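You operate a simulated robot arm through the tools that you are given. There is no shell and no other tool. Be economical: measure what you need, move in short steps, check, and stop when the job is done.

You are at the controls of a simulated robot arm. One attempt, no reset.

Task
Open the right sink cupboard door, take the measuring jug on the near half of the near table and put it away on the right sink cupboard, then shut the door. Take the clay slab that says "V35" from the top of the far table and leave it in the padded tray. Put the marker block on the top of the far table away on the counter under the spares cabinet. Take the chipped tile on the top of the far table and put it away on the left part of the back counter. Put the clay beaker on the top of the packing bench away on the far half of the side table. Put the ink pot marked "N53" from the open counter at the end of the slat wall on the far half of the side table and the ink pot marked "C26" on the corner counter. The order is free. Set down upright: measuring jug.
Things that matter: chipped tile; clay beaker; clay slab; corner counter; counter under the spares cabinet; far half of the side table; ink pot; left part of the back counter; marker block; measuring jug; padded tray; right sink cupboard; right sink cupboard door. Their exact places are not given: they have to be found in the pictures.

Only the result counts: the job must be done as asked and must still hold three seconds after the hand-in. Knocking over, shifting, dropping, spilling or breaking anything else fails it.

Robot
A 7-joint arm with a two-finger parallel gripper on a trunk, on a base that drives. Base frame: it is fixed to the floor where the robot stands at the start and does not move with it; the origin is under the middle of the robot, x ahead of it, y to its left, z up. Readings come in m, rad, newtons and seconds.
With the tool pointing down near the work surface it reaches from about 0.3 to 0.82 m from the robot's upright axis, wherever it stands. Its first joint turns from -0.297 to 2.199 rad. Places, roughly: chipped tile (8x8x2 cm) [0.2, 3.4, 1]; clay beaker (7x7x7 cm) [8.2, 1.9, 0.9]; clay slab [2, 2.75, 1]; corner counter [-0.6, -1.5, 0.9]; counter under the spares cabinet [-1.8, 1.8, 0.9]; far half of the side table [1.9, 1, 0.8]; ink pot [3, -0.75, 1]; left part of the back counter [-1.4, -0.4, 0.9]; marker block [0.5, 3.5, 1]; measuring jug [4.5, 3.25, 1]; padded tray (17x15x4 cm) [-1.2, -1.1, 0.9]; right sink cupboard [5.8, -0.3, 0.1]; right sink cupboard door [5.7, -0.1, 0.4]. Payload 1.57 kg.
The tool frame sits at the grasp point between the pads (the TCP): z along the fingers, y along the line on which they close. The tips reach 0.03 m beyond it. The gripper opens to 0.08 m. The fingers are 0.017 m wide and 0.012 m thick; the gripper's body (0.04 by 0.082 m) begins 0.08 m behind the TCP.
Orientation is that of the tool frame in the base frame, as a unit quaternion [w, x, y, z]. With the fingers straight down and closing along the base's y, the tool's x points along the base's -x, its y along +y and its z along -z.

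Tools
- The arm moves only by the tool nudge_tool. Its argument "series" is a list of rows, each a list of 3 entries, a list of its own where there are three numbers: the shift along the tool's x, y, z in m, then the turn, a rotation vector about the tool's x, y, z in rad, then the gripper command, from -1 (fully open) to 1 (shut), values between in proportion. In form: [[[x, y, z], [rx, ry, rz], fingers], ...]. A call has 1 to 8 rows; each row is the pose to reach, as a shift and turn from the pose commanded when the call began, along the tool's axes at that moment. Rows are played at 5 a second. More than 0.05 m and 0.15 rad between two rows, or a gripper value outside its range, and nothing of the call is played. A pose out of reach is approached as far as the arm can. The call stops where the force on the tool passes 40 N (or 10 N more than at its start, if that is more) or the arm is blocked; 0.2 s more then pass. The fingers move at their own pace (about 0.045 m/s each) and stop on an object; they squeeze with about 34 N. The grip force told is the motor's: it shows also when the fingers shut on nothing. Time passes only in rows, and 0.2 s behind the last, so rows that repeat a pose let the fingers close. It gives the time, the measured TCP pose, the force on the tool (base axes), the opening and the grip force at its end, in the units of the frame above (readings bear some noise), with the torque about the TCP (base axes, N m) and any sound that the robot's microphone picked up.
- Cameras (640 x 400 px; columns grow to the right, rows downward): "scene" is now at [0.0135, -0.2212, 1.0289]; the picture's right is [0.07, -1.00, 0.00], its down [-0.26, -0.02, -0.96] and it looks along [0.96, 0.07, -0.26] (base axes); focal length 292 px, centre (320, 200). "wrist" rides on the gripper at [0.072, -0.007, -0.122] in the tool frame; the picture's right is [0.09, 1.00, 0.00], its down [-0.84, 0.08, -0.54] and it looks along [-0.54, 0.05, 0.84] (tool axes); focal length 238 px, centre (320, 200).
- camera(camera): a new picture of that camera. The clock stands still meanwhile.
- slide_trunk(by): slides the trunk up (or, below 0, down) by that many m; the arm and the scene camera ride with it, the base frame stays. It gives what a move gives, with no picture.
- steer(legs): drives the robot by 1 to 6 legs, each [ahead, left, turn to the left] in m, m and rad, along the robot's own axes; the way and the turn of a leg run together, so that a leg with both is an arc; at most 1.5 m and 3.142 rad a leg. The arm and the cameras ride along, it lands a little off, and it stops where it bumps. It gives what a move gives.
- turn_head(pan, tilt): turns the head with the scene camera to pan (to the left, within 1.902 rad either way) and tilt (down, from -0.506 to 1.204), counted from straight ahead of the robot. It gives what a move gives.
- locate(camera, pixels): for up to 12 pixels [column, row] of the newest picture of that camera ("zoom" is the newest enlarged one), the place [x, y, z] in the base frame of the surface seen there, good to about 0.003 m. The clock stands still meanwhile.
- close_up(camera, box): a new picture of the part [left, top, right, bottom] of that camera's present view, enlarged. The clock stands still meanwhile.
- finish_job(): hands the job in; it is judged then, once.

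Go step by step. Measure first, check grasps and placings, and put right what went wrong. The budget is 322 turns and 186 pictures, counting those below and the enlarged ones. Unless the task says otherwise, let go and move clear before handing in, and close with one line.

The tools are called after "Emit:" as name(argument=value, ...) on one line, values as JSON. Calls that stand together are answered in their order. nudge_tool: Moves the arm, as the interface text tells. Its arguments: {"type":"object","properties":{"series":{"type":"array","items":{"type":"array"}}},"required":["series"]} The other tools are called the same way: slide_trunk (by) slides the trunk up or down; steer (legs) drives the base; turn_head (pan, tilt) turns the head that bears the scene camera; camera (camera) takes a picture; locate (camera, pixels) gives the place of the surface under pixels of a picture; close_up (camera, box) takes an enlarged picture of a part of a camera's view; finish_job () hands the job in.

At the start:

```text
clock: 0.0
ee_pos: [0.7091, -0.0361, 0.7334]
orientation: [0.001, 0.0, 1.0, 0.0]
ft_force: [0.3, -0.2, -0.3]
wrist_torque: [0.0, -0.01, 0.02]
gripper_width: 0.0798
grip_force: 0.0
trunk travel left (down, up): [-0.375, 0.415]
robot x, y, heading: [0.0011, -0.0016, -0.005]
head pan, tilt: [0.07, 0.267]
```

scene: 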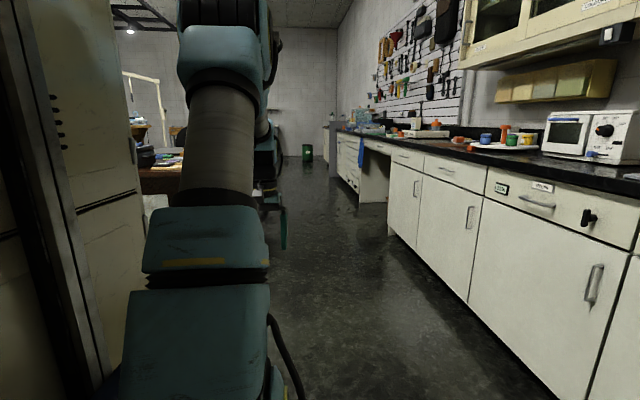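
wrist: 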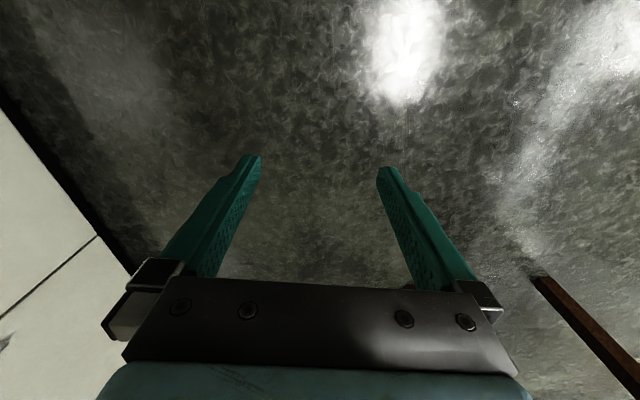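

The scene picture shows an aisle with a counter on the right and the arm ahead. I look around with the head to map the room.

Emit:
turn_head(pan=1.2, tilt=0.3)

Emit:
camera(camera="scene")

Emit:
turn_head(pan=-1.0, tilt=0.3)

Emit:
camera(camera="scene")

Emit:
turn_head(pan=-1.9, tilt=0.3)

Emit:
camera(camera="scene")

Emit:
turn_head(pan=1.9, tilt=0.3)

Emit:
camera(camera="scene")

```text
clock: 1.4
ee_pos: [0.709, -0.0363, 0.7341]
orientation: [0.001, 0.0, 1.0, 0.0]
ft_force: [-0.3, -0.1, 0.4]
wrist_torque: [0.0, 0.0, 0.04]
gripper_width: 0.0801
grip_force: 0.0
trunk travel left (down, up): [-0.375, 0.415]
robot x, y, heading: [-0.0014, -0.0003, 0.001]
head pan, tilt: [1.201, 0.3]
```

```text
183 pictures are left
```

scene: 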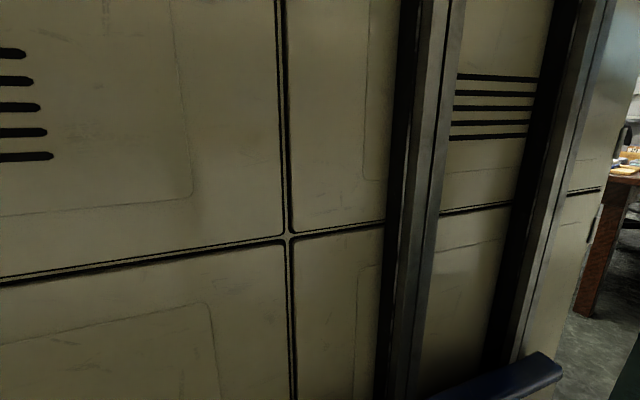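

```text
clock: 3.4
ee_pos: [0.7085, -0.0357, 0.7328]
orientation: [0.0, 0.0, 1.0, 0.0]
ft_force: [0.9, 0.0, -0.4]
wrist_torque: [-0.03, 0.01, 0.03]
gripper_width: 0.0802
grip_force: 0.1
trunk travel left (down, up): [-0.375, 0.415]
robot x, y, heading: [0.0008, -0.0026, -0.002]
head pan, tilt: [-1.0, 0.3]
```

```text
182 pictures are left
```

scene: 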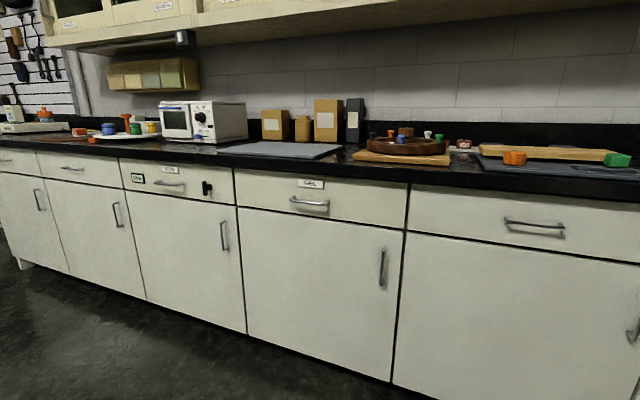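

```text
clock: 4.6
ee_pos: [0.7103, -0.0352, 0.734]
orientation: [0.0, 0.001, 1.0, -0.001]
ft_force: [0.5, -0.1, 0.5]
wrist_torque: [0.03, 0.02, -0.02]
gripper_width: 0.0799
grip_force: 0.2
trunk travel left (down, up): [-0.375, 0.415]
robot x, y, heading: [0.001, -0.0026, 0.003]
head pan, tilt: [-1.901, 0.3]
```

```text
181 pictures are left
```

scene: 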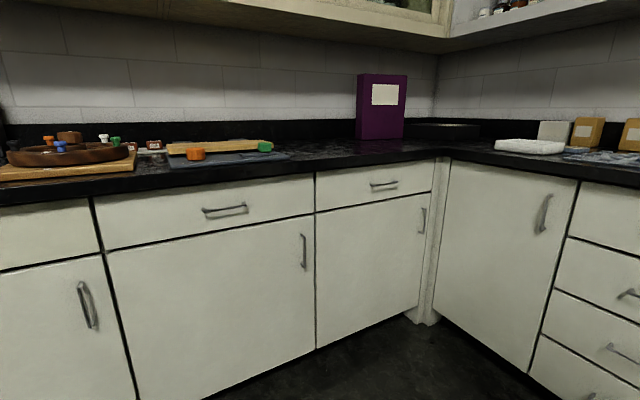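

```text
clock: 7.8
ee_pos: [0.7091, -0.0359, 0.7333]
orientation: [0.0, -0.001, 1.0, 0.001]
ft_force: [0.9, -0.1, 0.6]
wrist_torque: [0.03, 0.02, 0.02]
gripper_width: 0.0799
grip_force: 0.0
trunk travel left (down, up): [-0.375, 0.415]
robot x, y, heading: [-0.0002, 0.0008, -0.001]
head pan, tilt: [1.901, 0.3]
```

```text
180 pictures are left
```

scene: 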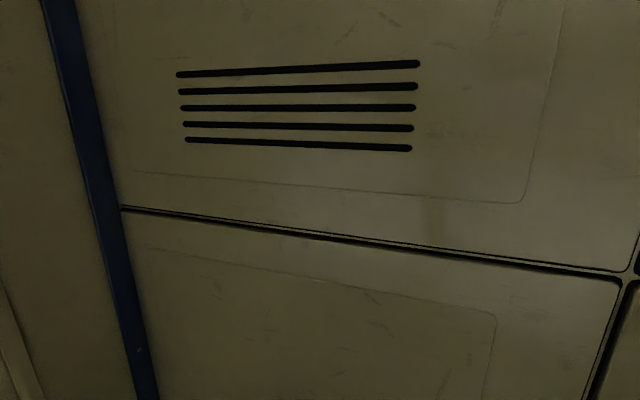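

I need positions around the corner; look right-back again and measure the surfaces.

Emit:
turn_head(pan=-1.9, tilt=0.3)

Emit:
close_up(camera="scene", box=[320, 60, 640, 260])

Emit:
locate(camera="zoom", pixels=[[420, 180], [420, 130], [200, 130], [230, 190], [560, 195], [630, 240], [180, 170], [100, 170], [440, 150], [245, 260], [10, 150]])

Emit:
turn_head(pan=0.5, tilt=0.3)

Emit:
camera(camera="scene")

```text
clock: 10.9
ee_pos: [0.708, -0.0365, 0.7336]
orientation: [0.0, 0.0, 1.0, 0.0]
ft_force: [-0.4, -0.3, -0.1]
wrist_torque: [0.02, -0.02, -0.03]
gripper_width: 0.08
grip_force: 0.1
trunk travel left (down, up): [-0.375, 0.415]
robot x, y, heading: [0.0018, -0.0011, -0.002]
head pan, tilt: [-1.901, 0.3]
```

```text
2.00 times, centred on (480, 160) of scene
```

zoom: 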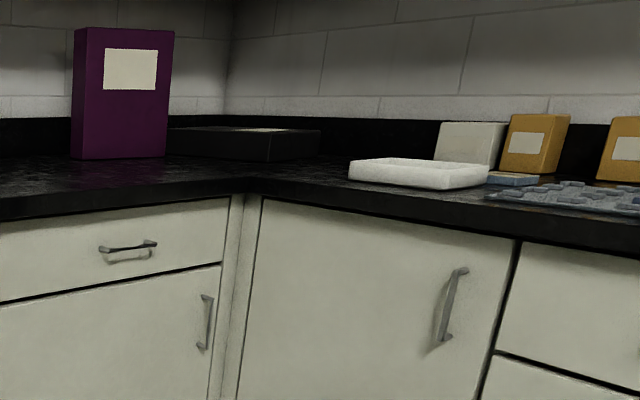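

```text
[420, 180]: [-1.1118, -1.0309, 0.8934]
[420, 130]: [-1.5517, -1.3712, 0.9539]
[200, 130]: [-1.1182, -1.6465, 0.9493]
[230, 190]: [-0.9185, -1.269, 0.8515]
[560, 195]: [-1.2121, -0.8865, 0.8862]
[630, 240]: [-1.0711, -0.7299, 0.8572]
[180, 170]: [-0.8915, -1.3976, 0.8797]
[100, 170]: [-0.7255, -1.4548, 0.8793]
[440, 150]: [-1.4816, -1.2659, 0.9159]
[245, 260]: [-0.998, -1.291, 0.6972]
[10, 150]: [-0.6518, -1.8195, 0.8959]
```

```text
clock: 13.1
ee_pos: [0.7083, -0.0366, 0.7339]
orientation: [0.0, 0.0, 1.0, 0.001]
ft_force: [0.8, -0.1, -0.4]
wrist_torque: [-0.01, -0.01, 0.0]
gripper_width: 0.08
grip_force: 0.0
trunk travel left (down, up): [-0.375, 0.415]
robot x, y, heading: [-0.0019, 0.003, 0.002]
head pan, tilt: [0.499, 0.3]
```

```text
178 pictures are left
```

scene: 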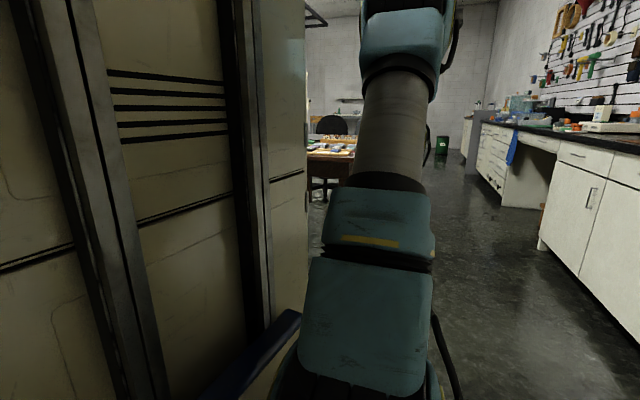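

Lockers run on my left; the table lies beyond (330,150). Measure the locker ends and table.

Emit:
locate(camera="scene", pixels=[[302, 190], [250, 100], [200, 220], [30, 250], [325, 155], [345, 170], [308, 245], [553, 250], [500, 200], [440, 150], [345, 140], [240, 380]])

Emit:
close_up(camera="scene", box=[300, 80, 620, 280])

```text
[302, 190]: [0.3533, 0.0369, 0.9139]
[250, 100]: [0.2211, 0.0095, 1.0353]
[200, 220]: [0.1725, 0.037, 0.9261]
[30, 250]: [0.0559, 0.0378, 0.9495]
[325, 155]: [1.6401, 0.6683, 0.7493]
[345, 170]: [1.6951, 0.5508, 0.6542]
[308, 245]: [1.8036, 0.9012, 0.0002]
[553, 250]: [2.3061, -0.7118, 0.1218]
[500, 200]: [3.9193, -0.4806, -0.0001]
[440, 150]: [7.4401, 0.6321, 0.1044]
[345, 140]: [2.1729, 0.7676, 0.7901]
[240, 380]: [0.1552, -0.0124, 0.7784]
```

```text
2.00 times, centred on (460, 180) of scene
```

zoom: 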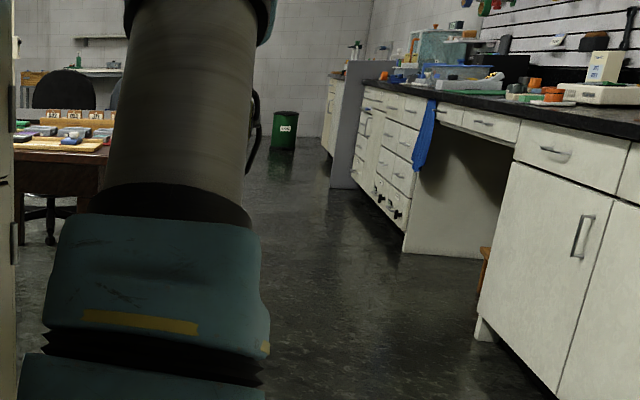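

The near striped panel at y≈0.03 seems to be the robot's own trunk, blocking the left view. I turn the base left to view that side.

Emit:
turn_head(pan=-0.4, tilt=0.25)

Emit:
steer(legs=[[0, 0, 1.3]])

Emit:
camera(camera="scene")

Emit:
steer(legs=[[0, 0, 1.2]])

Emit:
camera(camera="scene")

```text
clock: 14.3
ee_pos: [0.7083, -0.0354, 0.734]
orientation: [0.0, 0.0, 1.0, 0.0]
ft_force: [-0.3, 0.0, -0.6]
wrist_torque: [-0.01, 0.01, -0.01]
gripper_width: 0.08
grip_force: 0.0
trunk travel left (down, up): [-0.375, 0.415]
robot x, y, heading: [-0.0011, -0.0042, 0.001]
head pan, tilt: [-0.4, 0.25]
```

```text
clock: 17.9
ee_pos: [0.2266, 0.674, 0.7323]
orientation: [0.0, -0.604, 0.797, 0.0]
ft_force: [0.3, 1.1, -0.4]
wrist_torque: [0.0, -0.02, 0.02]
gripper_width: 0.0799
grip_force: 0.1
trunk travel left (down, up): [-0.375, 0.415]
robot x, y, heading: [-0.0012, -0.0006, 1.293]
head pan, tilt: [-0.4, 0.25]
```

```text
176 pictures are left
```

scene: 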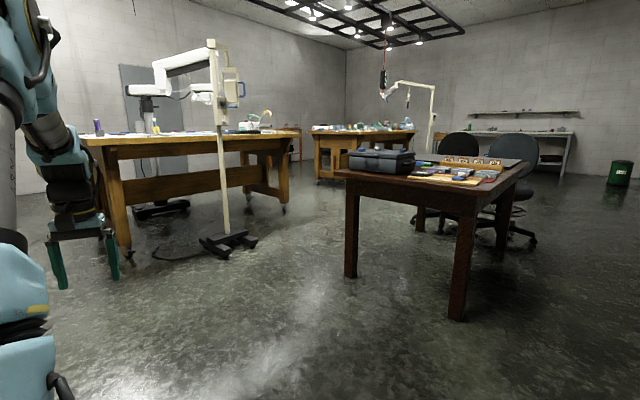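

```text
clock: 21.3
ee_pos: [-0.5407, 0.4592, 0.7348]
orientation: [0.0, 0.947, -0.321, 0.0]
ft_force: [0.7, -0.1, 0.4]
wrist_torque: [0.0, 0.01, 0.0]
gripper_width: 0.0798
grip_force: 0.0
trunk travel left (down, up): [-0.375, 0.415]
robot x, y, heading: [-0.0026, 0.0013, 2.485]
head pan, tilt: [-0.4, 0.25]
```

```text
175 pictures are left
```

scene: 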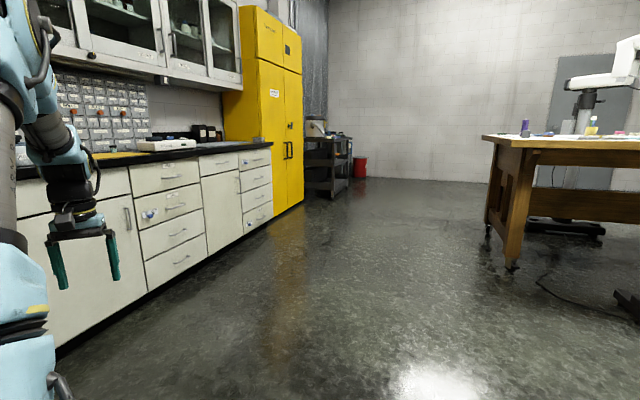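

The far table is on the right, the counter with spares drawers on the left. Measure counters and the far table here.

Emit:
locate(camera="scene", pixels=[[250, 143], [200, 152], [120, 160], [30, 182], [180, 145], [90, 100], [490, 137], [575, 137], [515, 270], [273, 145], [160, 280], [280, 160]])

Emit:
close_up(camera="scene", box=[0, 60, 320, 260])

Emit:
close_up(camera="scene", box=[480, 90, 640, 190])

```text
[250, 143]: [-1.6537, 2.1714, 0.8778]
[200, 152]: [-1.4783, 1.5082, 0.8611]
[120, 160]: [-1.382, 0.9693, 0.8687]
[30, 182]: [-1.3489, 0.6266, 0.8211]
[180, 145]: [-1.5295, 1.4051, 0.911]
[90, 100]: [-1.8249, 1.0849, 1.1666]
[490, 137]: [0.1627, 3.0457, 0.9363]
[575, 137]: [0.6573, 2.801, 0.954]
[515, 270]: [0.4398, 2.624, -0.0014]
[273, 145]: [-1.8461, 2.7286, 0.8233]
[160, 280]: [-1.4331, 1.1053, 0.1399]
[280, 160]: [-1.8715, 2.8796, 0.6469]
```

```text
2.00 times, centred on (160, 160) of scene
```

zoom: 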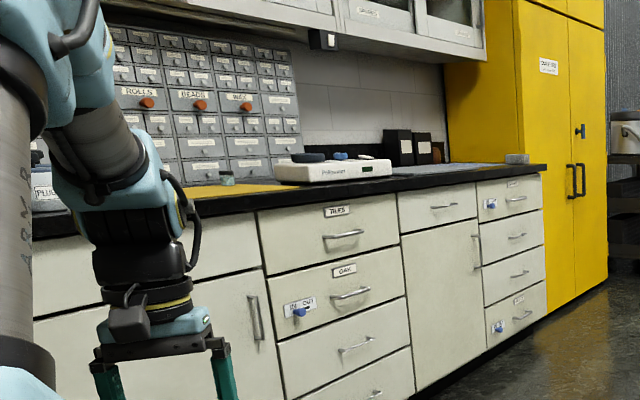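

```text
4.00 times, centred on (560, 140) of scene
```

zoom: 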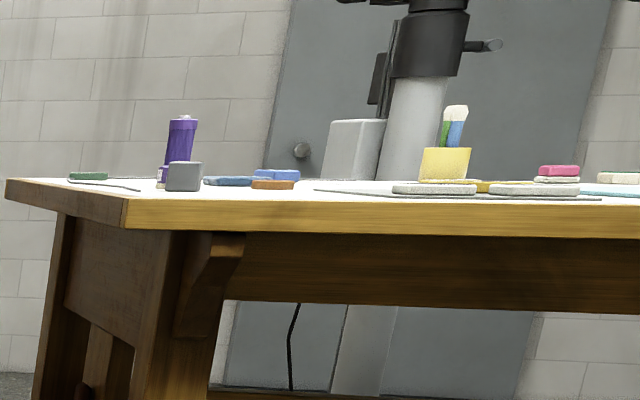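

Tabletop about z=0.95. Measure the table's front edge from the zoom so I can approach square to it.

Emit:
locate(camera="zoom", pixels=[[125, 210], [300, 212], [450, 214], [600, 212], [8, 190], [60, 190], [90, 176], [185, 175], [230, 182], [275, 185], [430, 188], [272, 173]])

Emit:
slide_trunk(by=0.32)

```text
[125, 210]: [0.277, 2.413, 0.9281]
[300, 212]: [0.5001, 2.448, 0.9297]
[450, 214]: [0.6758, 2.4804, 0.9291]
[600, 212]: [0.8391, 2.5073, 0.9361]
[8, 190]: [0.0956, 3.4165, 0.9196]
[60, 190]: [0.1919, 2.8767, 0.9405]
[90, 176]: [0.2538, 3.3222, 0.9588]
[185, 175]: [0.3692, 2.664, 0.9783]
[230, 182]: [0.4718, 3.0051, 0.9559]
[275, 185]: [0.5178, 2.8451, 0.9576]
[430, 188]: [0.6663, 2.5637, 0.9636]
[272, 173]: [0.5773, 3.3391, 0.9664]
```

```text
clock: 24.4
ee_pos: [-0.5409, 0.4594, 1.0541]
orientation: [0.0, 0.947, -0.321, 0.001]
ft_force: [0.3, 0.0, 0.8]
wrist_torque: [0.0, 0.0, -0.03]
gripper_width: 0.0798
grip_force: 0.1
trunk travel left (down, up): [-0.695, 0.095]
robot x, y, heading: [-0.0039, 0.0041, 2.481]
head pan, tilt: [-0.4, 0.25]
```

Table edges align with a room frame rotated 0.172 rad. Check my own footprint by looking down.

Emit:
turn_head(pan=-0.5, tilt=1.2)

Emit:
camera(camera="scene")

```text
clock: 25.7
ee_pos: [-0.5396, 0.4596, 1.0534]
orientation: [0.0, 0.947, -0.321, 0.001]
ft_force: [0.8, -0.1, -0.2]
wrist_torque: [-0.01, -0.02, 0.03]
gripper_width: 0.0799
grip_force: 0.1
trunk travel left (down, up): [-0.695, 0.095]
robot x, y, heading: [-0.0004, 0.0014, 2.489]
head pan, tilt: [-0.499, 1.201]
```

```text
172 pictures are left
```

scene: 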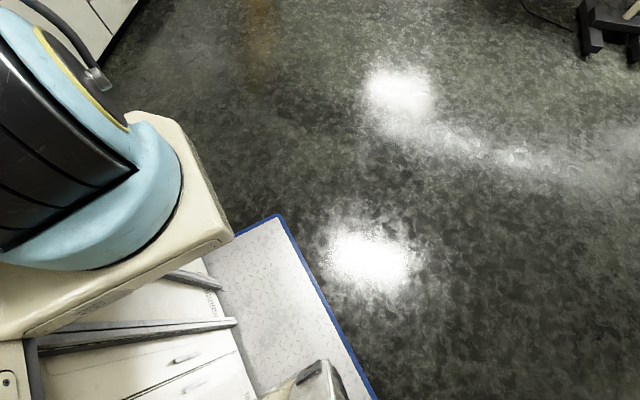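

Emit:
locate(camera="scene", pixels=[[272, 225], [310, 290], [360, 385], [240, 240], [215, 230], [190, 170], [150, 160], [300, 380], [230, 340], [100, 300]])

Emit:
turn_head(pan=-1.6, tilt=1.2)

Emit:
camera(camera="scene")

Emit:
locate(camera="scene", pixels=[[100, 380], [200, 380], [300, 380], [400, 380], [500, 380], [300, 300], [400, 340]])

```text
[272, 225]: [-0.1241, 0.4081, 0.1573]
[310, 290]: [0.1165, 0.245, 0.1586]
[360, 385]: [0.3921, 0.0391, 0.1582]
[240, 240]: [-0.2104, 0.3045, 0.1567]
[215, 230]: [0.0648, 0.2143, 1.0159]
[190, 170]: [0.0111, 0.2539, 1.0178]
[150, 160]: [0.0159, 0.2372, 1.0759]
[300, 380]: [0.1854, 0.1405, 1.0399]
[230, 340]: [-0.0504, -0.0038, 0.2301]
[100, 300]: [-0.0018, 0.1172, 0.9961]
```

```text
clock: 27.0
ee_pos: [-0.5421, 0.4595, 1.054]
orientation: [0.0, 0.947, -0.322, 0.0]
ft_force: [0.1, 0.1, 0.7]
wrist_torque: [-0.02, 0.0, -0.02]
gripper_width: 0.08
grip_force: 0.1
trunk travel left (down, up): [-0.695, 0.095]
robot x, y, heading: [-0.0012, 0.0012, 2.491]
head pan, tilt: [-1.6, 1.201]
```

```text
171 pictures are left
```

scene: 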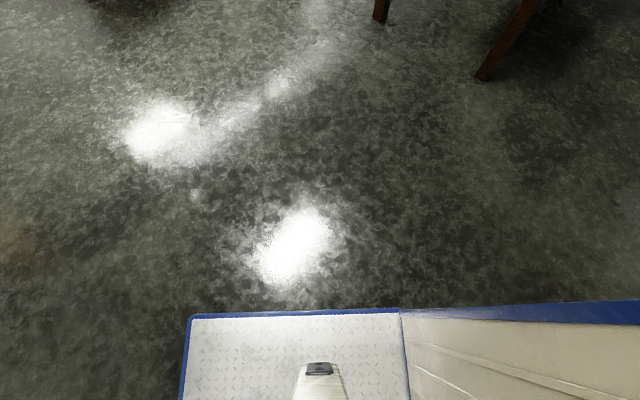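

```text
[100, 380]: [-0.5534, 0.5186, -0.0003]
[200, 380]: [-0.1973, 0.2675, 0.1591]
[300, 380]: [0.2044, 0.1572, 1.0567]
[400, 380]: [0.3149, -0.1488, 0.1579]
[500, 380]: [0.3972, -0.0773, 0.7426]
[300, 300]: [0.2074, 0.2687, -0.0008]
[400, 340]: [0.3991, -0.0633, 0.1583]
```

Emit:
locate(camera="scene", pixels=[[632, 312], [632, 330], [560, 320], [470, 325], [600, 380], [405, 312], [420, 315]])

Emit:
turn_head(pan=-1.9, tilt=0.7)

Emit:
camera(camera="scene")

```text
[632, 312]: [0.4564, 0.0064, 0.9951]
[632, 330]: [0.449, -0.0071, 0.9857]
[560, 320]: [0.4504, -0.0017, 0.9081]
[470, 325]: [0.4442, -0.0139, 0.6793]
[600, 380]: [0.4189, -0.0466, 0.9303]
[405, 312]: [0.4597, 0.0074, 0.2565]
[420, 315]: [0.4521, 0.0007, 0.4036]
```

```text
clock: 27.9
ee_pos: [-0.541, 0.4597, 1.0546]
orientation: [0.0, 0.947, -0.322, -0.001]
ft_force: [0.5, -0.9, -0.1]
wrist_torque: [-0.01, 0.05, -0.03]
gripper_width: 0.08
grip_force: 0.1
trunk travel left (down, up): [-0.695, 0.095]
robot x, y, heading: [0.0001, -0.0009, 2.488]
head pan, tilt: [-1.901, 0.7]
```

```text
170 pictures are left
```

scene: 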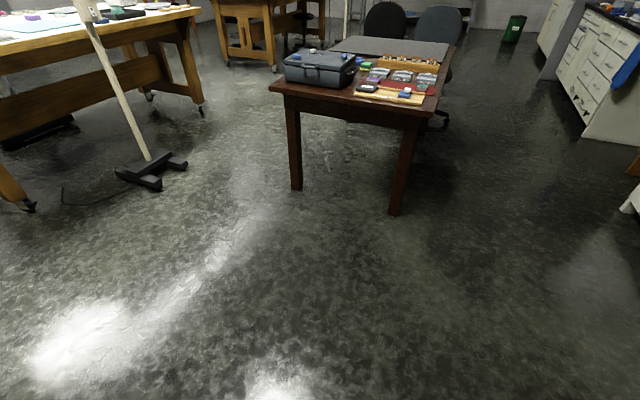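

Rear panel at about -0.36 behind the axis; half width about 0.28, front 0.35. Now measure the side table and the lamp stand's foot on the floor.

Emit:
locate(camera="scene", pixels=[[270, 88], [435, 112], [335, 40], [446, 44], [395, 212], [150, 187], [117, 173], [185, 160], [30, 208], [200, 112], [120, 50], [430, 62]])

Emit:
close_up(camera="scene", box=[240, 0, 480, 150])

```text
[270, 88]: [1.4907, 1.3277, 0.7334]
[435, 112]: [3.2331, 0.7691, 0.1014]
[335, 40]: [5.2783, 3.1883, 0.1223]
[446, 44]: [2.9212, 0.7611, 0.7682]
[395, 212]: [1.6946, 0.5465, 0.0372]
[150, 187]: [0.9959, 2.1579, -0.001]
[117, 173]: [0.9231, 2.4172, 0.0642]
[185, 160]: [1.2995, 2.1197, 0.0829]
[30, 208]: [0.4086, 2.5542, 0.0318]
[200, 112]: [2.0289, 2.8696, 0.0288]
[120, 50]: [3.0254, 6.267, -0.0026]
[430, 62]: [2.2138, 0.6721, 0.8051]
```

```text
2.67 times, centred on (360, 75) of scene
```

zoom: 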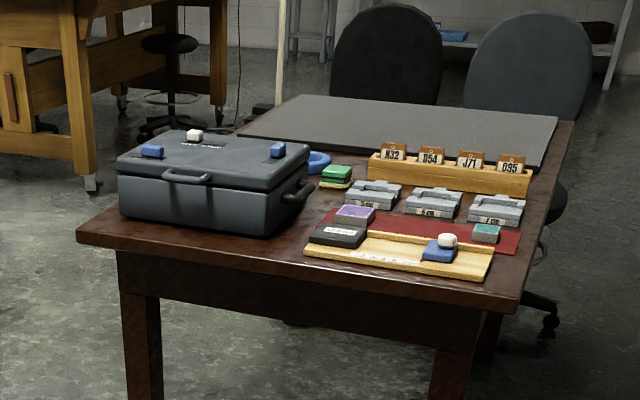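

The far end naming runs opposite to my view (the "near table" is at larger x), so the far half of the side table should be the case end near [1.9,1.0]. I drive along the far table's left side to inspect its top.

Emit:
turn_head(pan=-0.9, tilt=0.5)

Emit:
steer(legs=[[0, 0, -0.746], [1.3, 0, 0], [1.2, 0, 0]])

Emit:
camera(camera="scene")

```text
clock: 29.2
ee_pos: [-0.5415, 0.4588, 1.0532]
orientation: [-0.001, 0.947, -0.322, 0.0]
ft_force: [0.6, 0.0, -0.4]
wrist_torque: [-0.03, -0.02, -0.03]
gripper_width: 0.0797
grip_force: 0.1
trunk travel left (down, up): [-0.695, 0.095]
robot x, y, heading: [0.0013, -0.001, 2.481]
head pan, tilt: [-0.901, 0.499]
```

```text
clock: 43.3
ee_pos: [-0.5477, 3.1467, 1.054]
orientation: [0.001, 0.771, -0.637, -0.001]
ft_force: [-0.2, 0.5, -0.2]
wrist_torque: [-0.03, 0.0, 0.03]
gripper_width: 0.0801
grip_force: 0.0
trunk travel left (down, up): [-0.695, 0.095]
robot x, y, heading: [-0.4462, 2.445, 1.759]
head pan, tilt: [-0.901, 0.499]
```

```text
168 pictures are left
```

scene: 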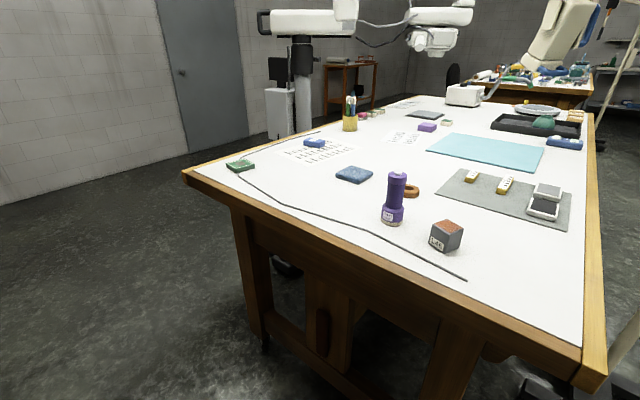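

Emit:
close_up(camera="scene", box=[200, 90, 440, 240])

Emit:
close_up(camera="scene", box=[420, 80, 600, 230])

Emit:
locate(camera="scene", pixels=[[240, 166], [353, 174], [395, 182], [446, 235], [313, 142], [412, 190], [185, 172], [585, 345], [350, 120], [300, 150], [395, 215]])

```text
2.67 times, centred on (320, 165) of scene
```

zoom: 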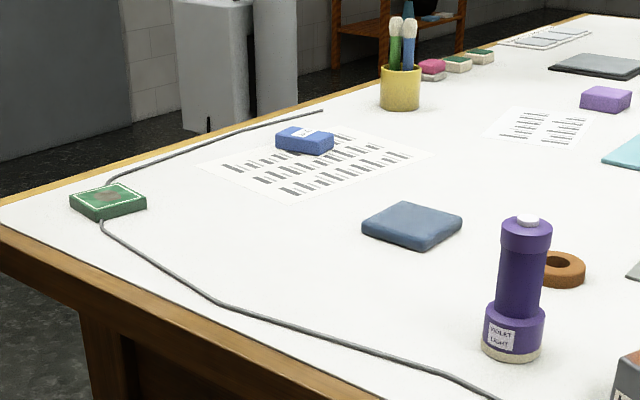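

```text
2.67 times, centred on (510, 155) of scene
```

zoom: 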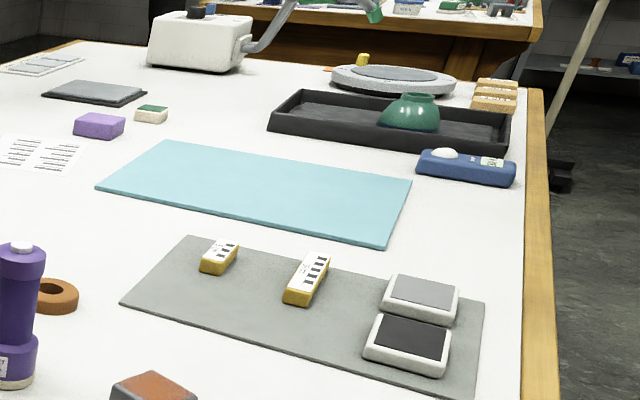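

```text
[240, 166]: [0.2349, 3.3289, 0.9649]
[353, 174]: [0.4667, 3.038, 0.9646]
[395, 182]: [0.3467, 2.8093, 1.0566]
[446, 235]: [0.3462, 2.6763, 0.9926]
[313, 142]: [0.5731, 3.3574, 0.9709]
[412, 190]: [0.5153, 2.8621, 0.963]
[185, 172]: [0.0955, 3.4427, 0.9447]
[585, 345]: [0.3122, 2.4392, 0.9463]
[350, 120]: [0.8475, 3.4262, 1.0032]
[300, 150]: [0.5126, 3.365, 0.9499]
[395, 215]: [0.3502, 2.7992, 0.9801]
```

Green piece at (240,166) → [0.235,3.329], blue block at (313,142) → [0.573,3.357]. I enlarge both to confirm.

Emit:
close_up(camera="scene", box=[215, 145, 275, 185])

Emit:
close_up(camera="scene", box=[290, 125, 350, 165])

Emit:
close_up(camera="scene", box=[325, 150, 385, 190])

```text
10.00 times, centred on (245, 165) of scene
```

zoom: 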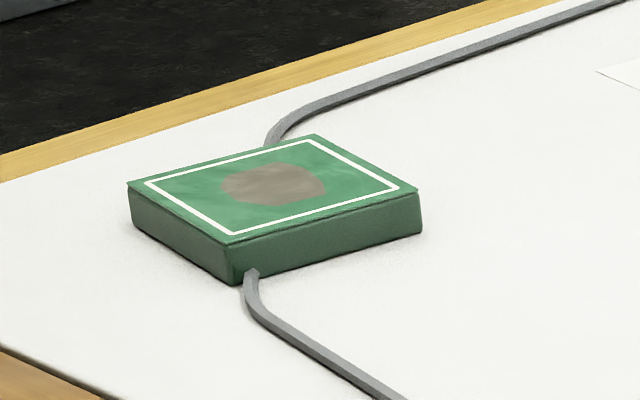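

```text
10.00 times, centred on (320, 145) of scene
```

zoom: 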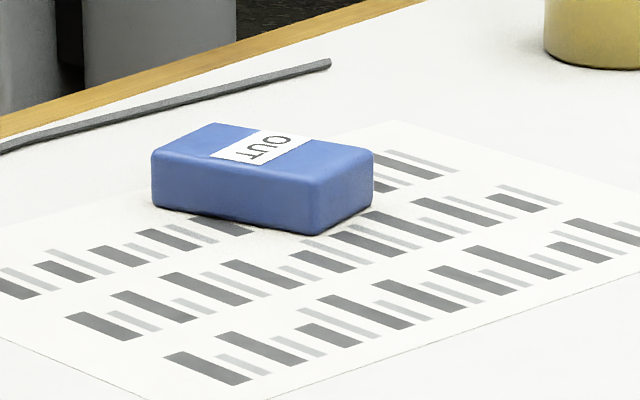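

```text
10.00 times, centred on (355, 170) of scene
```

zoom: 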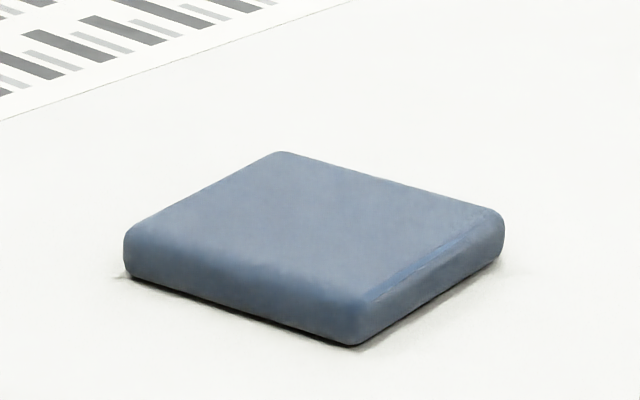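

Emit:
locate(camera="zoom", pixels=[[130, 240], [275, 158], [490, 218], [350, 295], [310, 220]])

Emit:
close_up(camera="scene", box=[215, 145, 275, 185])

Emit:
locate(camera="zoom", pixels=[[135, 187], [320, 140], [410, 190], [232, 238], [230, 275], [280, 185], [60, 310], [420, 235]])

Emit:
close_up(camera="scene", box=[290, 125, 350, 165])

Emit:
locate(camera="zoom", pixels=[[155, 150], [215, 127], [370, 150], [315, 182], [315, 230], [260, 150]])

```text
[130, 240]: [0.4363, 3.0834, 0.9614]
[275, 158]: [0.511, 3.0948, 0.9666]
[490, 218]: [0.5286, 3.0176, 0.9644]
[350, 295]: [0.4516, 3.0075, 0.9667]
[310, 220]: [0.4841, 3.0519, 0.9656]
```

```text
10.00 times, centred on (245, 165) of scene
```

zoom: 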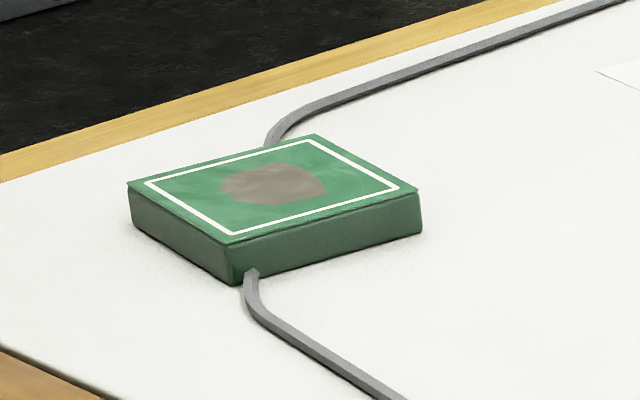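

```text
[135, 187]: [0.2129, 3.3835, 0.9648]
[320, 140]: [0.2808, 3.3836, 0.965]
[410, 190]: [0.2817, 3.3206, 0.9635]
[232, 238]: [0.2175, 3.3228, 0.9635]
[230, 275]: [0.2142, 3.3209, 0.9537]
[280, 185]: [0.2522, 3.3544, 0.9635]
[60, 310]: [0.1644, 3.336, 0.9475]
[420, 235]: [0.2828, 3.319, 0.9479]
```

```text
10.00 times, centred on (320, 145) of scene
```

zoom: 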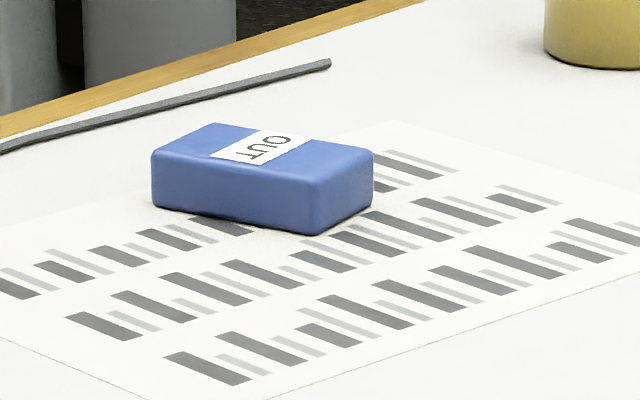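

```text
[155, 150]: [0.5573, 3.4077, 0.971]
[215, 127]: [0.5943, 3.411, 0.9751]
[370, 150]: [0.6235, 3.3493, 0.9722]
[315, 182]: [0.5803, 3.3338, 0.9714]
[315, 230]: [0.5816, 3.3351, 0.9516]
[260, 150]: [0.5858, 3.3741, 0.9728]
```

The blue-grey tile measures 8x8x2 but sits off the rough hint; the green one is about 7x6.5 with a cable. Check the space behind the table before choosing a stand.

Emit:
camera(camera="scene")

Emit:
locate(camera="scene", pixels=[[20, 205], [190, 155], [120, 180], [270, 135], [285, 115], [300, 110], [235, 100], [328, 107], [100, 300], [290, 270]])

```text
160 pictures are left
```

scene: 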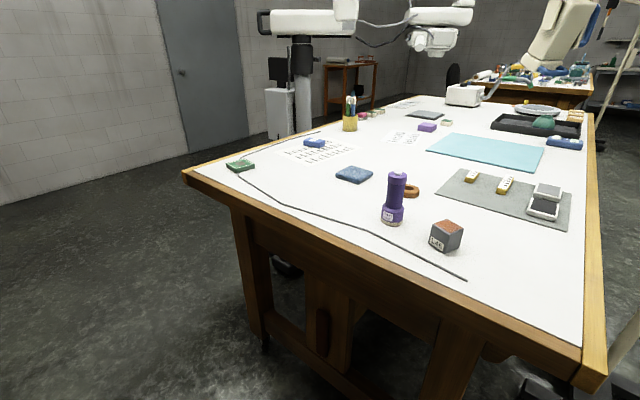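

```text
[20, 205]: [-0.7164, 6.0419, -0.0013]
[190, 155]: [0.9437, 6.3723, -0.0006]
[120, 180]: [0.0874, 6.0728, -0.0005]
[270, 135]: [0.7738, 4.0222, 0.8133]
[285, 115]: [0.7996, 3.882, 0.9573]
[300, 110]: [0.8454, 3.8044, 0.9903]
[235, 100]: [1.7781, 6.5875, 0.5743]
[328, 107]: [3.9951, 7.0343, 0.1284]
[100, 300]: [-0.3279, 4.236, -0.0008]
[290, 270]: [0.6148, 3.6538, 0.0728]
```

There is floor behind the table's left corner; the OUT block can be reached from there. I drive past the corner, turn and strafe in.

Emit:
steer(legs=[[1.36, 0, 0], [0, 0, -1.5], [0, 0, -1.65]])

Emit:
turn_head(pan=0.3, tilt=0.5)

Emit:
camera(camera="scene")

```text
clock: 57.8
ee_pos: [-0.6076, 3.0833, 1.0543]
orientation: [0.0, 0.64, 0.769, 0.0]
ft_force: [0.6, 0.9, -0.7]
wrist_torque: [0.01, 0.02, 0.01]
gripper_width: 0.0804
grip_force: 0.0
trunk travel left (down, up): [-0.695, 0.095]
robot x, y, heading: [-0.7004, 3.789, -1.39]
head pan, tilt: [-0.901, 0.499]
```

```text
clock: 59.2
ee_pos: [-0.6077, 3.0831, 1.0538]
orientation: [0.0, 0.64, 0.769, -0.001]
ft_force: [-0.5, 0.0, -0.9]
wrist_torque: [0.0, -0.02, -0.01]
gripper_width: 0.0797
grip_force: 0.0
trunk travel left (down, up): [-0.695, 0.095]
robot x, y, heading: [-0.7067, 3.7861, -1.39]
head pan, tilt: [0.3, 0.499]
```

```text
159 pictures are left
```

scene: 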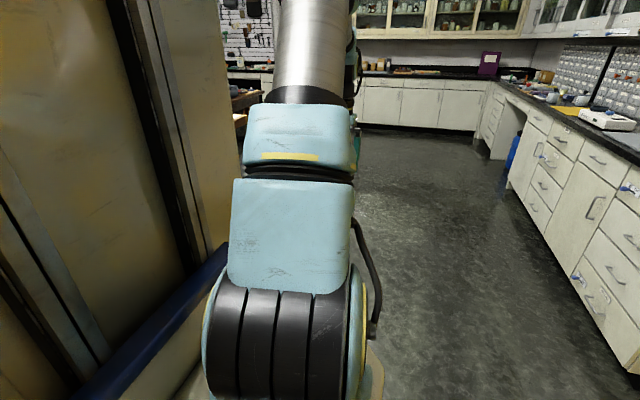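

Emit:
steer(legs=[[-0.03, 0.8, 0]])

Emit:
camera(camera="wrist")

Emit:
camera(camera="scene")

```text
clock: 63.5
ee_pos: [0.1765, 3.2632, 1.0543]
orientation: [0.0, 0.636, 0.771, 0.0]
ft_force: [-0.9, -0.4, 0.5]
wrist_torque: [-0.01, -0.01, 0.01]
gripper_width: 0.0798
grip_force: 0.0
trunk travel left (down, up): [-0.695, 0.095]
robot x, y, heading: [0.0753, 3.9648, -1.377]
head pan, tilt: [0.3, 0.499]
```

```text
158 pictures are left
```

wrist: 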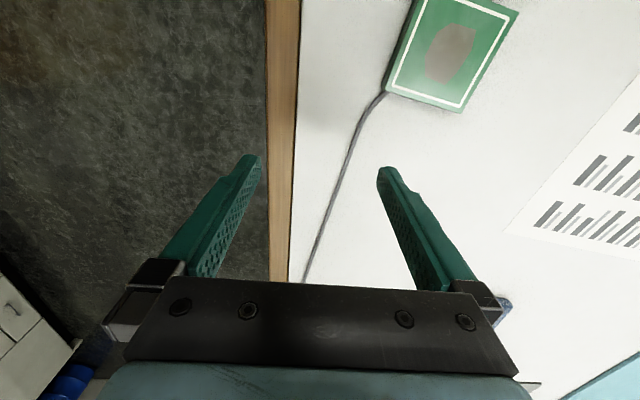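

```text
157 pictures are left
```

scene: 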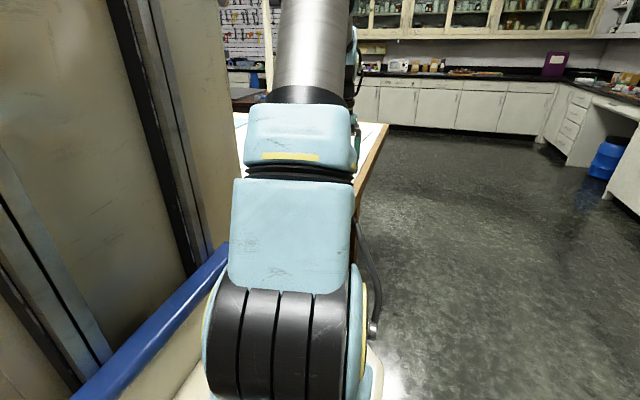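

The wrist view shows the green piece with its cord; I now swing the tool over the OUT block at about [0.589,3.375] with yaw aligned.

Emit:
nudge_tool(series=[[[0.003, 0.05, 0], [0, 0, -0.03], -1], [[0.007, 0.1, 0], [0, 0, -0.06], -1], [[0.01, 0.15, 0], [0, 0, -0.09], -1], [[0.014, 0.2, 0], [0, 0, -0.12], -1], [[0.018, 0.25, 0], [0, 0, -0.15], -1], [[0.021, 0.3, 0], [0, 0, -0.18], -1], [[0.025, 0.35, 0], [0, 0, -0.18], -1], [[0.03, 0.395, 0], [0, 0, -0.18], -1]])

Emit:
camera(camera="wrist")

```text
refused: row 2 steps farther than a row can; nothing moved
```

```text
156 pictures are left
```

wrist: 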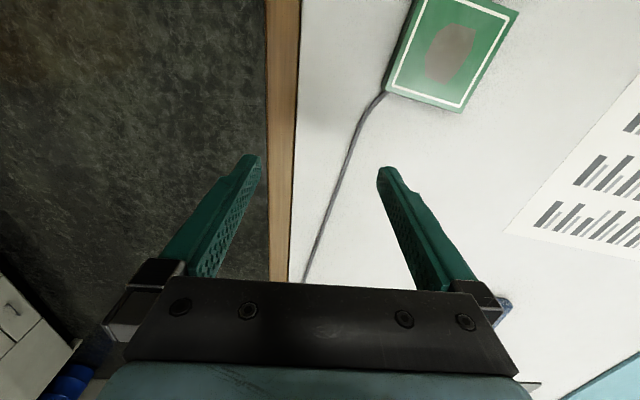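

Steps were a hair too long; I shorten them.

Emit:
nudge_tool(series=[[[0.003, 0.048, 0], [0, 0, -0.03], -1], [[0.006, 0.096, 0], [0, 0, -0.06], -1], [[0.009, 0.144, 0], [0, 0, -0.09], -1], [[0.012, 0.192, 0], [0, 0, -0.12], -1], [[0.015, 0.24, 0], [0, 0, -0.15], -1], [[0.018, 0.288, 0], [0, 0, -0.18], -1], [[0.022, 0.336, 0], [0, 0, -0.18], -1], [[0.026, 0.384, 0], [0, 0, -0.18], -1]])

Emit:
camera(camera="wrist")

```text
clock: 65.3
ee_pos: [0.5237, 3.3535, 1.0552]
orientation: [-0.001, 0.566, 0.824, 0.0]
ft_force: [0.1, -0.1, 0.3]
wrist_torque: [0.08, -0.04, 0.03]
gripper_width: 0.0799
grip_force: 0.1
out of reach, approached as far as the arm can: row 8
trunk travel left (down, up): [-0.695, 0.095]
robot x, y, heading: [0.0768, 3.9643, -1.381]
head pan, tilt: [0.3, 0.499]
```

```text
155 pictures are left
```

wrist: 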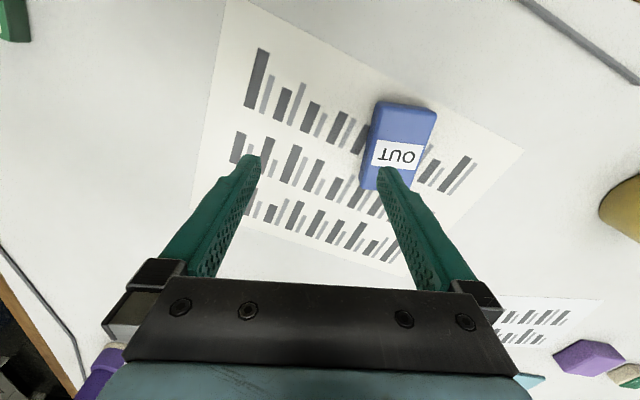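

The block is at the edge of reach; I shift the base a little forward and left.

Emit:
steer(legs=[[0.07, 0.06, 0]])

Emit:
camera(camera="wrist")

Emit:
locate(camera="wrist", pixels=[[380, 100], [435, 105], [400, 150], [362, 180], [350, 60], [320, 200]])

```text
clock: 66.4
ee_pos: [0.5976, 3.2982, 1.0551]
orientation: [0.001, 0.564, 0.826, 0.0]
ft_force: [0.6, 0.3, -0.5]
wrist_torque: [0.01, -0.04, 0.01]
gripper_width: 0.0798
grip_force: 0.1
trunk travel left (down, up): [-0.695, 0.095]
robot x, y, heading: [0.1466, 3.9082, -1.381]
head pan, tilt: [0.3, 0.499]
```

```text
154 pictures are left
```

wrist: 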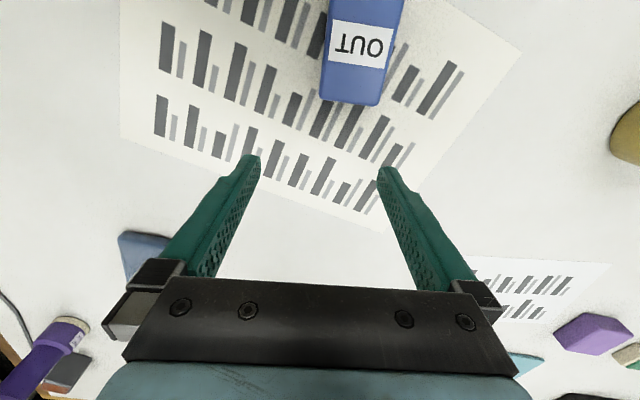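

```text
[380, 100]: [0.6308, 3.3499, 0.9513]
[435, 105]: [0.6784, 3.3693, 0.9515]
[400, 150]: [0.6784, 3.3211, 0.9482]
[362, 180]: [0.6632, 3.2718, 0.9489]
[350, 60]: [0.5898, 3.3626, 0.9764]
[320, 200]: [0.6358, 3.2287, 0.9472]
```

Block centre offset is about +0.075 along tool x and +0.02 along y. Move over and descend.

Emit:
nudge_tool(series=[[[0.04, 0.01, 0], [0, 0, 0], -1], [[0.075, 0.02, 0], [0, 0, 0], -1], [[0.075, 0.02, 0.02], [0, 0, 0], -1]])

Emit:
camera(camera="wrist")

```text
clock: 67.2
ee_pos: [0.5893, 3.3745, 1.0354]
orientation: [-0.001, 0.564, 0.826, 0.001]
ft_force: [0.8, 0.2, -0.2]
wrist_torque: [-0.03, -0.02, 0.0]
gripper_width: 0.08
grip_force: 0.0
trunk travel left (down, up): [-0.695, 0.095]
robot x, y, heading: [0.1507, 3.9068, -1.381]
head pan, tilt: [0.3, 0.499]
```

```text
153 pictures are left
```

wrist: 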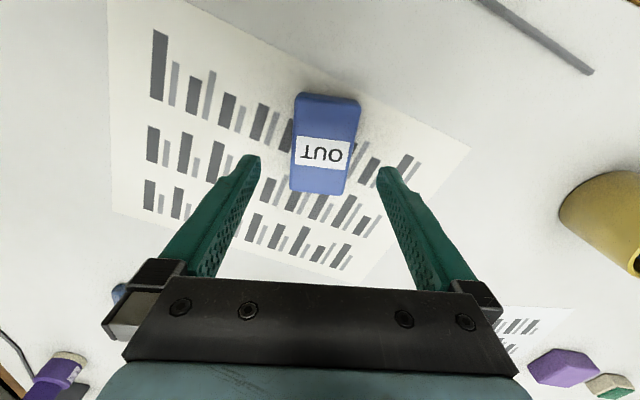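

Block sits centred between the fingers (325,145). Descend and close.

Emit:
nudge_tool(series=[[[0, 0, 0.03], [0, 0, 0], -1], [[0, 0, 0.05], [0, 0, 0], -1], [[0, 0, 0.05], [0, 0, 0], 0], [[0, 0, 0.05], [0, 0, 0], 1], [[0, 0, 0.05], [0, 0, 0], 1], [[0, 0, 0.05], [0, 0, 0], 1], [[0, 0, 0.02], [0, 0, 0], 1], [[0, 0, -0.02], [0, 0, 0], 1]])

Emit:
camera(camera="wrist")

```text
clock: 69.0
ee_pos: [0.5905, 3.374, 1.0555]
orientation: [-0.001, 0.564, 0.826, 0.001]
ft_force: [-0.4, -1.3, -1.3]
wrist_torque: [0.04, -0.02, -0.02]
gripper_width: 0.0489
grip_force: 34.0
trunk travel left (down, up): [-0.695, 0.095]
robot x, y, heading: [0.1497, 3.9079, -1.382]
head pan, tilt: [0.3, 0.499]
```

```text
152 pictures are left
```

wrist: 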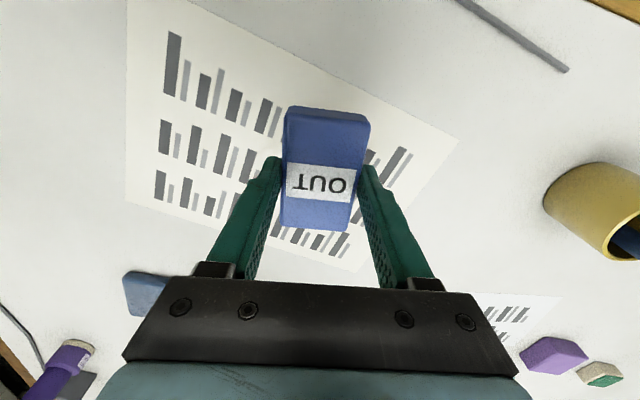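

The block is held (0.049 m, 34 N). Raise slightly and drive towards the counter under the glass cabinet.

Emit:
nudge_tool(series=[[[0, 0, -0.03], [0, 0, 0], 1]])

Emit:
steer(legs=[[0, -0.9, 0], [1.2, 0, 0], [0.5, 0, 0], [0, 0, -1.59]])

Emit:
turn_head(pan=-0.2, tilt=0.3)

Emit:
camera(camera="scene")

```text
clock: 69.4
ee_pos: [0.5901, 3.374, 1.0848]
orientation: [0.0, 0.564, 0.826, 0.0]
ft_force: [0.2, 0.1, -0.2]
wrist_torque: [0.0, 0.03, -0.02]
gripper_width: 0.0489
grip_force: 34.1
trunk travel left (down, up): [-0.695, 0.095]
robot x, y, heading: [0.1503, 3.9115, -1.38]
head pan, tilt: [0.3, 0.499]
```

```text
clock: 86.2
ee_pos: [-0.9809, 1.6379, 1.0845]
orientation: [0.0, 0.985, 0.175, 0.0]
ft_force: [0.7, -0.9, -0.2]
wrist_torque: [-0.04, 0.0, 0.03]
gripper_width: 0.0492
grip_force: 34.1
trunk travel left (down, up): [-0.695, 0.095]
robot x, y, heading: [-0.4399, 2.0674, -2.97]
head pan, tilt: [0.3, 0.499]
```

```text
clock: 87.1
ee_pos: [-0.9816, 1.6377, 1.0834]
orientation: [0.001, 0.985, 0.174, 0.0]
ft_force: [0.0, 0.5, -1.0]
wrist_torque: [0.01, 0.0, -0.01]
gripper_width: 0.049
grip_force: 34.0
trunk travel left (down, up): [-0.695, 0.095]
robot x, y, heading: [-0.4394, 2.0643, -2.964]
head pan, tilt: [-0.201, 0.3]
```

```text
151 pictures are left
```

scene: 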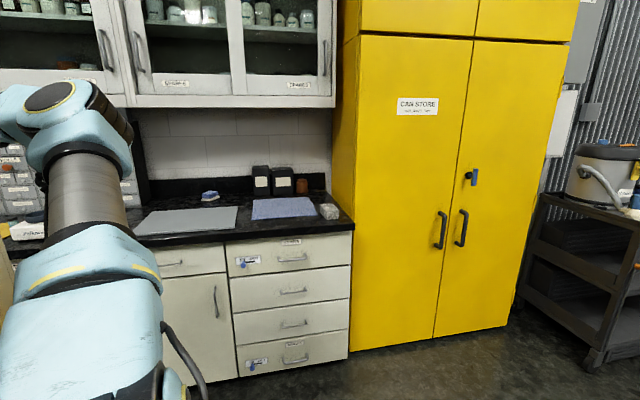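

Emit:
close_up(camera="scene", box=[100, 60, 380, 235])

Emit:
locate(camera="scene", pixels=[[145, 232], [185, 222], [240, 210], [285, 208], [175, 203], [225, 232], [330, 212], [310, 190], [210, 196], [260, 225], [350, 225], [238, 206]])

```text
2.29 times, centred on (240, 148) of scene
```

zoom: 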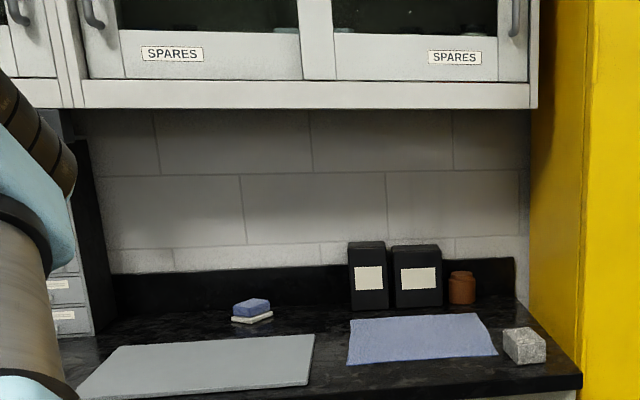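

```text
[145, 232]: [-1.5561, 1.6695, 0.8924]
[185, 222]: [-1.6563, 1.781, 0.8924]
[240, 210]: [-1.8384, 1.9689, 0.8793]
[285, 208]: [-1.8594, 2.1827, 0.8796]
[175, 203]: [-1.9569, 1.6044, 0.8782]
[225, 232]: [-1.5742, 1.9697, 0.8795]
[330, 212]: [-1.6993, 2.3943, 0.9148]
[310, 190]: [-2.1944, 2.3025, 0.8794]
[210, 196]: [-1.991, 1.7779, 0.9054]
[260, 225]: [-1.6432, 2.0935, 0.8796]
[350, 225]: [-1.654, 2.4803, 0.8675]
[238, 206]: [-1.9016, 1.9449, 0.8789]
```

Cabinet is labelled SPARES; the bare black counter (z≈0.879) lies between the grey mat and the blue cloth. Measure the gap edges.

Emit:
close_up(camera="scene", box=[200, 180, 300, 250])

Emit:
locate(camera="zoom", pixels=[[240, 175], [215, 330], [325, 130], [330, 245], [345, 258], [225, 370], [400, 370], [265, 180], [280, 250], [220, 345], [500, 235], [300, 150]])

```text
5.71 times, centred on (250, 215) of scene
```

zoom: 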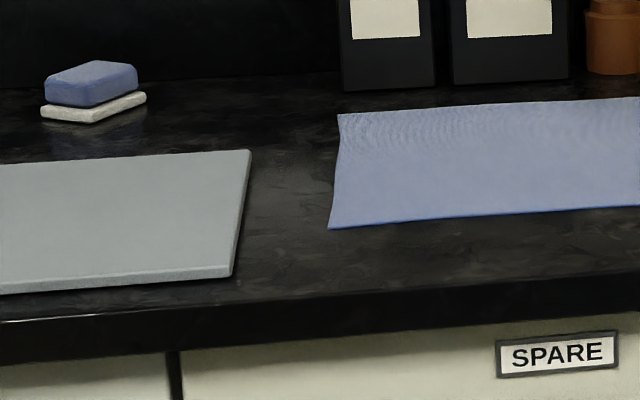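

```text
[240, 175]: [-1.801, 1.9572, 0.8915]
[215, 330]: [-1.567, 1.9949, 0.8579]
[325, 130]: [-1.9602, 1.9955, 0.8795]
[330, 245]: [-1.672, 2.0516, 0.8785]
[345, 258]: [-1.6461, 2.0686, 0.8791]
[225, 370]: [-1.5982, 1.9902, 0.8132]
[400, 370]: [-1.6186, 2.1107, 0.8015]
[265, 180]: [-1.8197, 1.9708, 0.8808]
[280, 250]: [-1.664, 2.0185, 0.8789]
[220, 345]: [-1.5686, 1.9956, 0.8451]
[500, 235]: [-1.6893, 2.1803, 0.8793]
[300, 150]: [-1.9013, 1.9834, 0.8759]
```

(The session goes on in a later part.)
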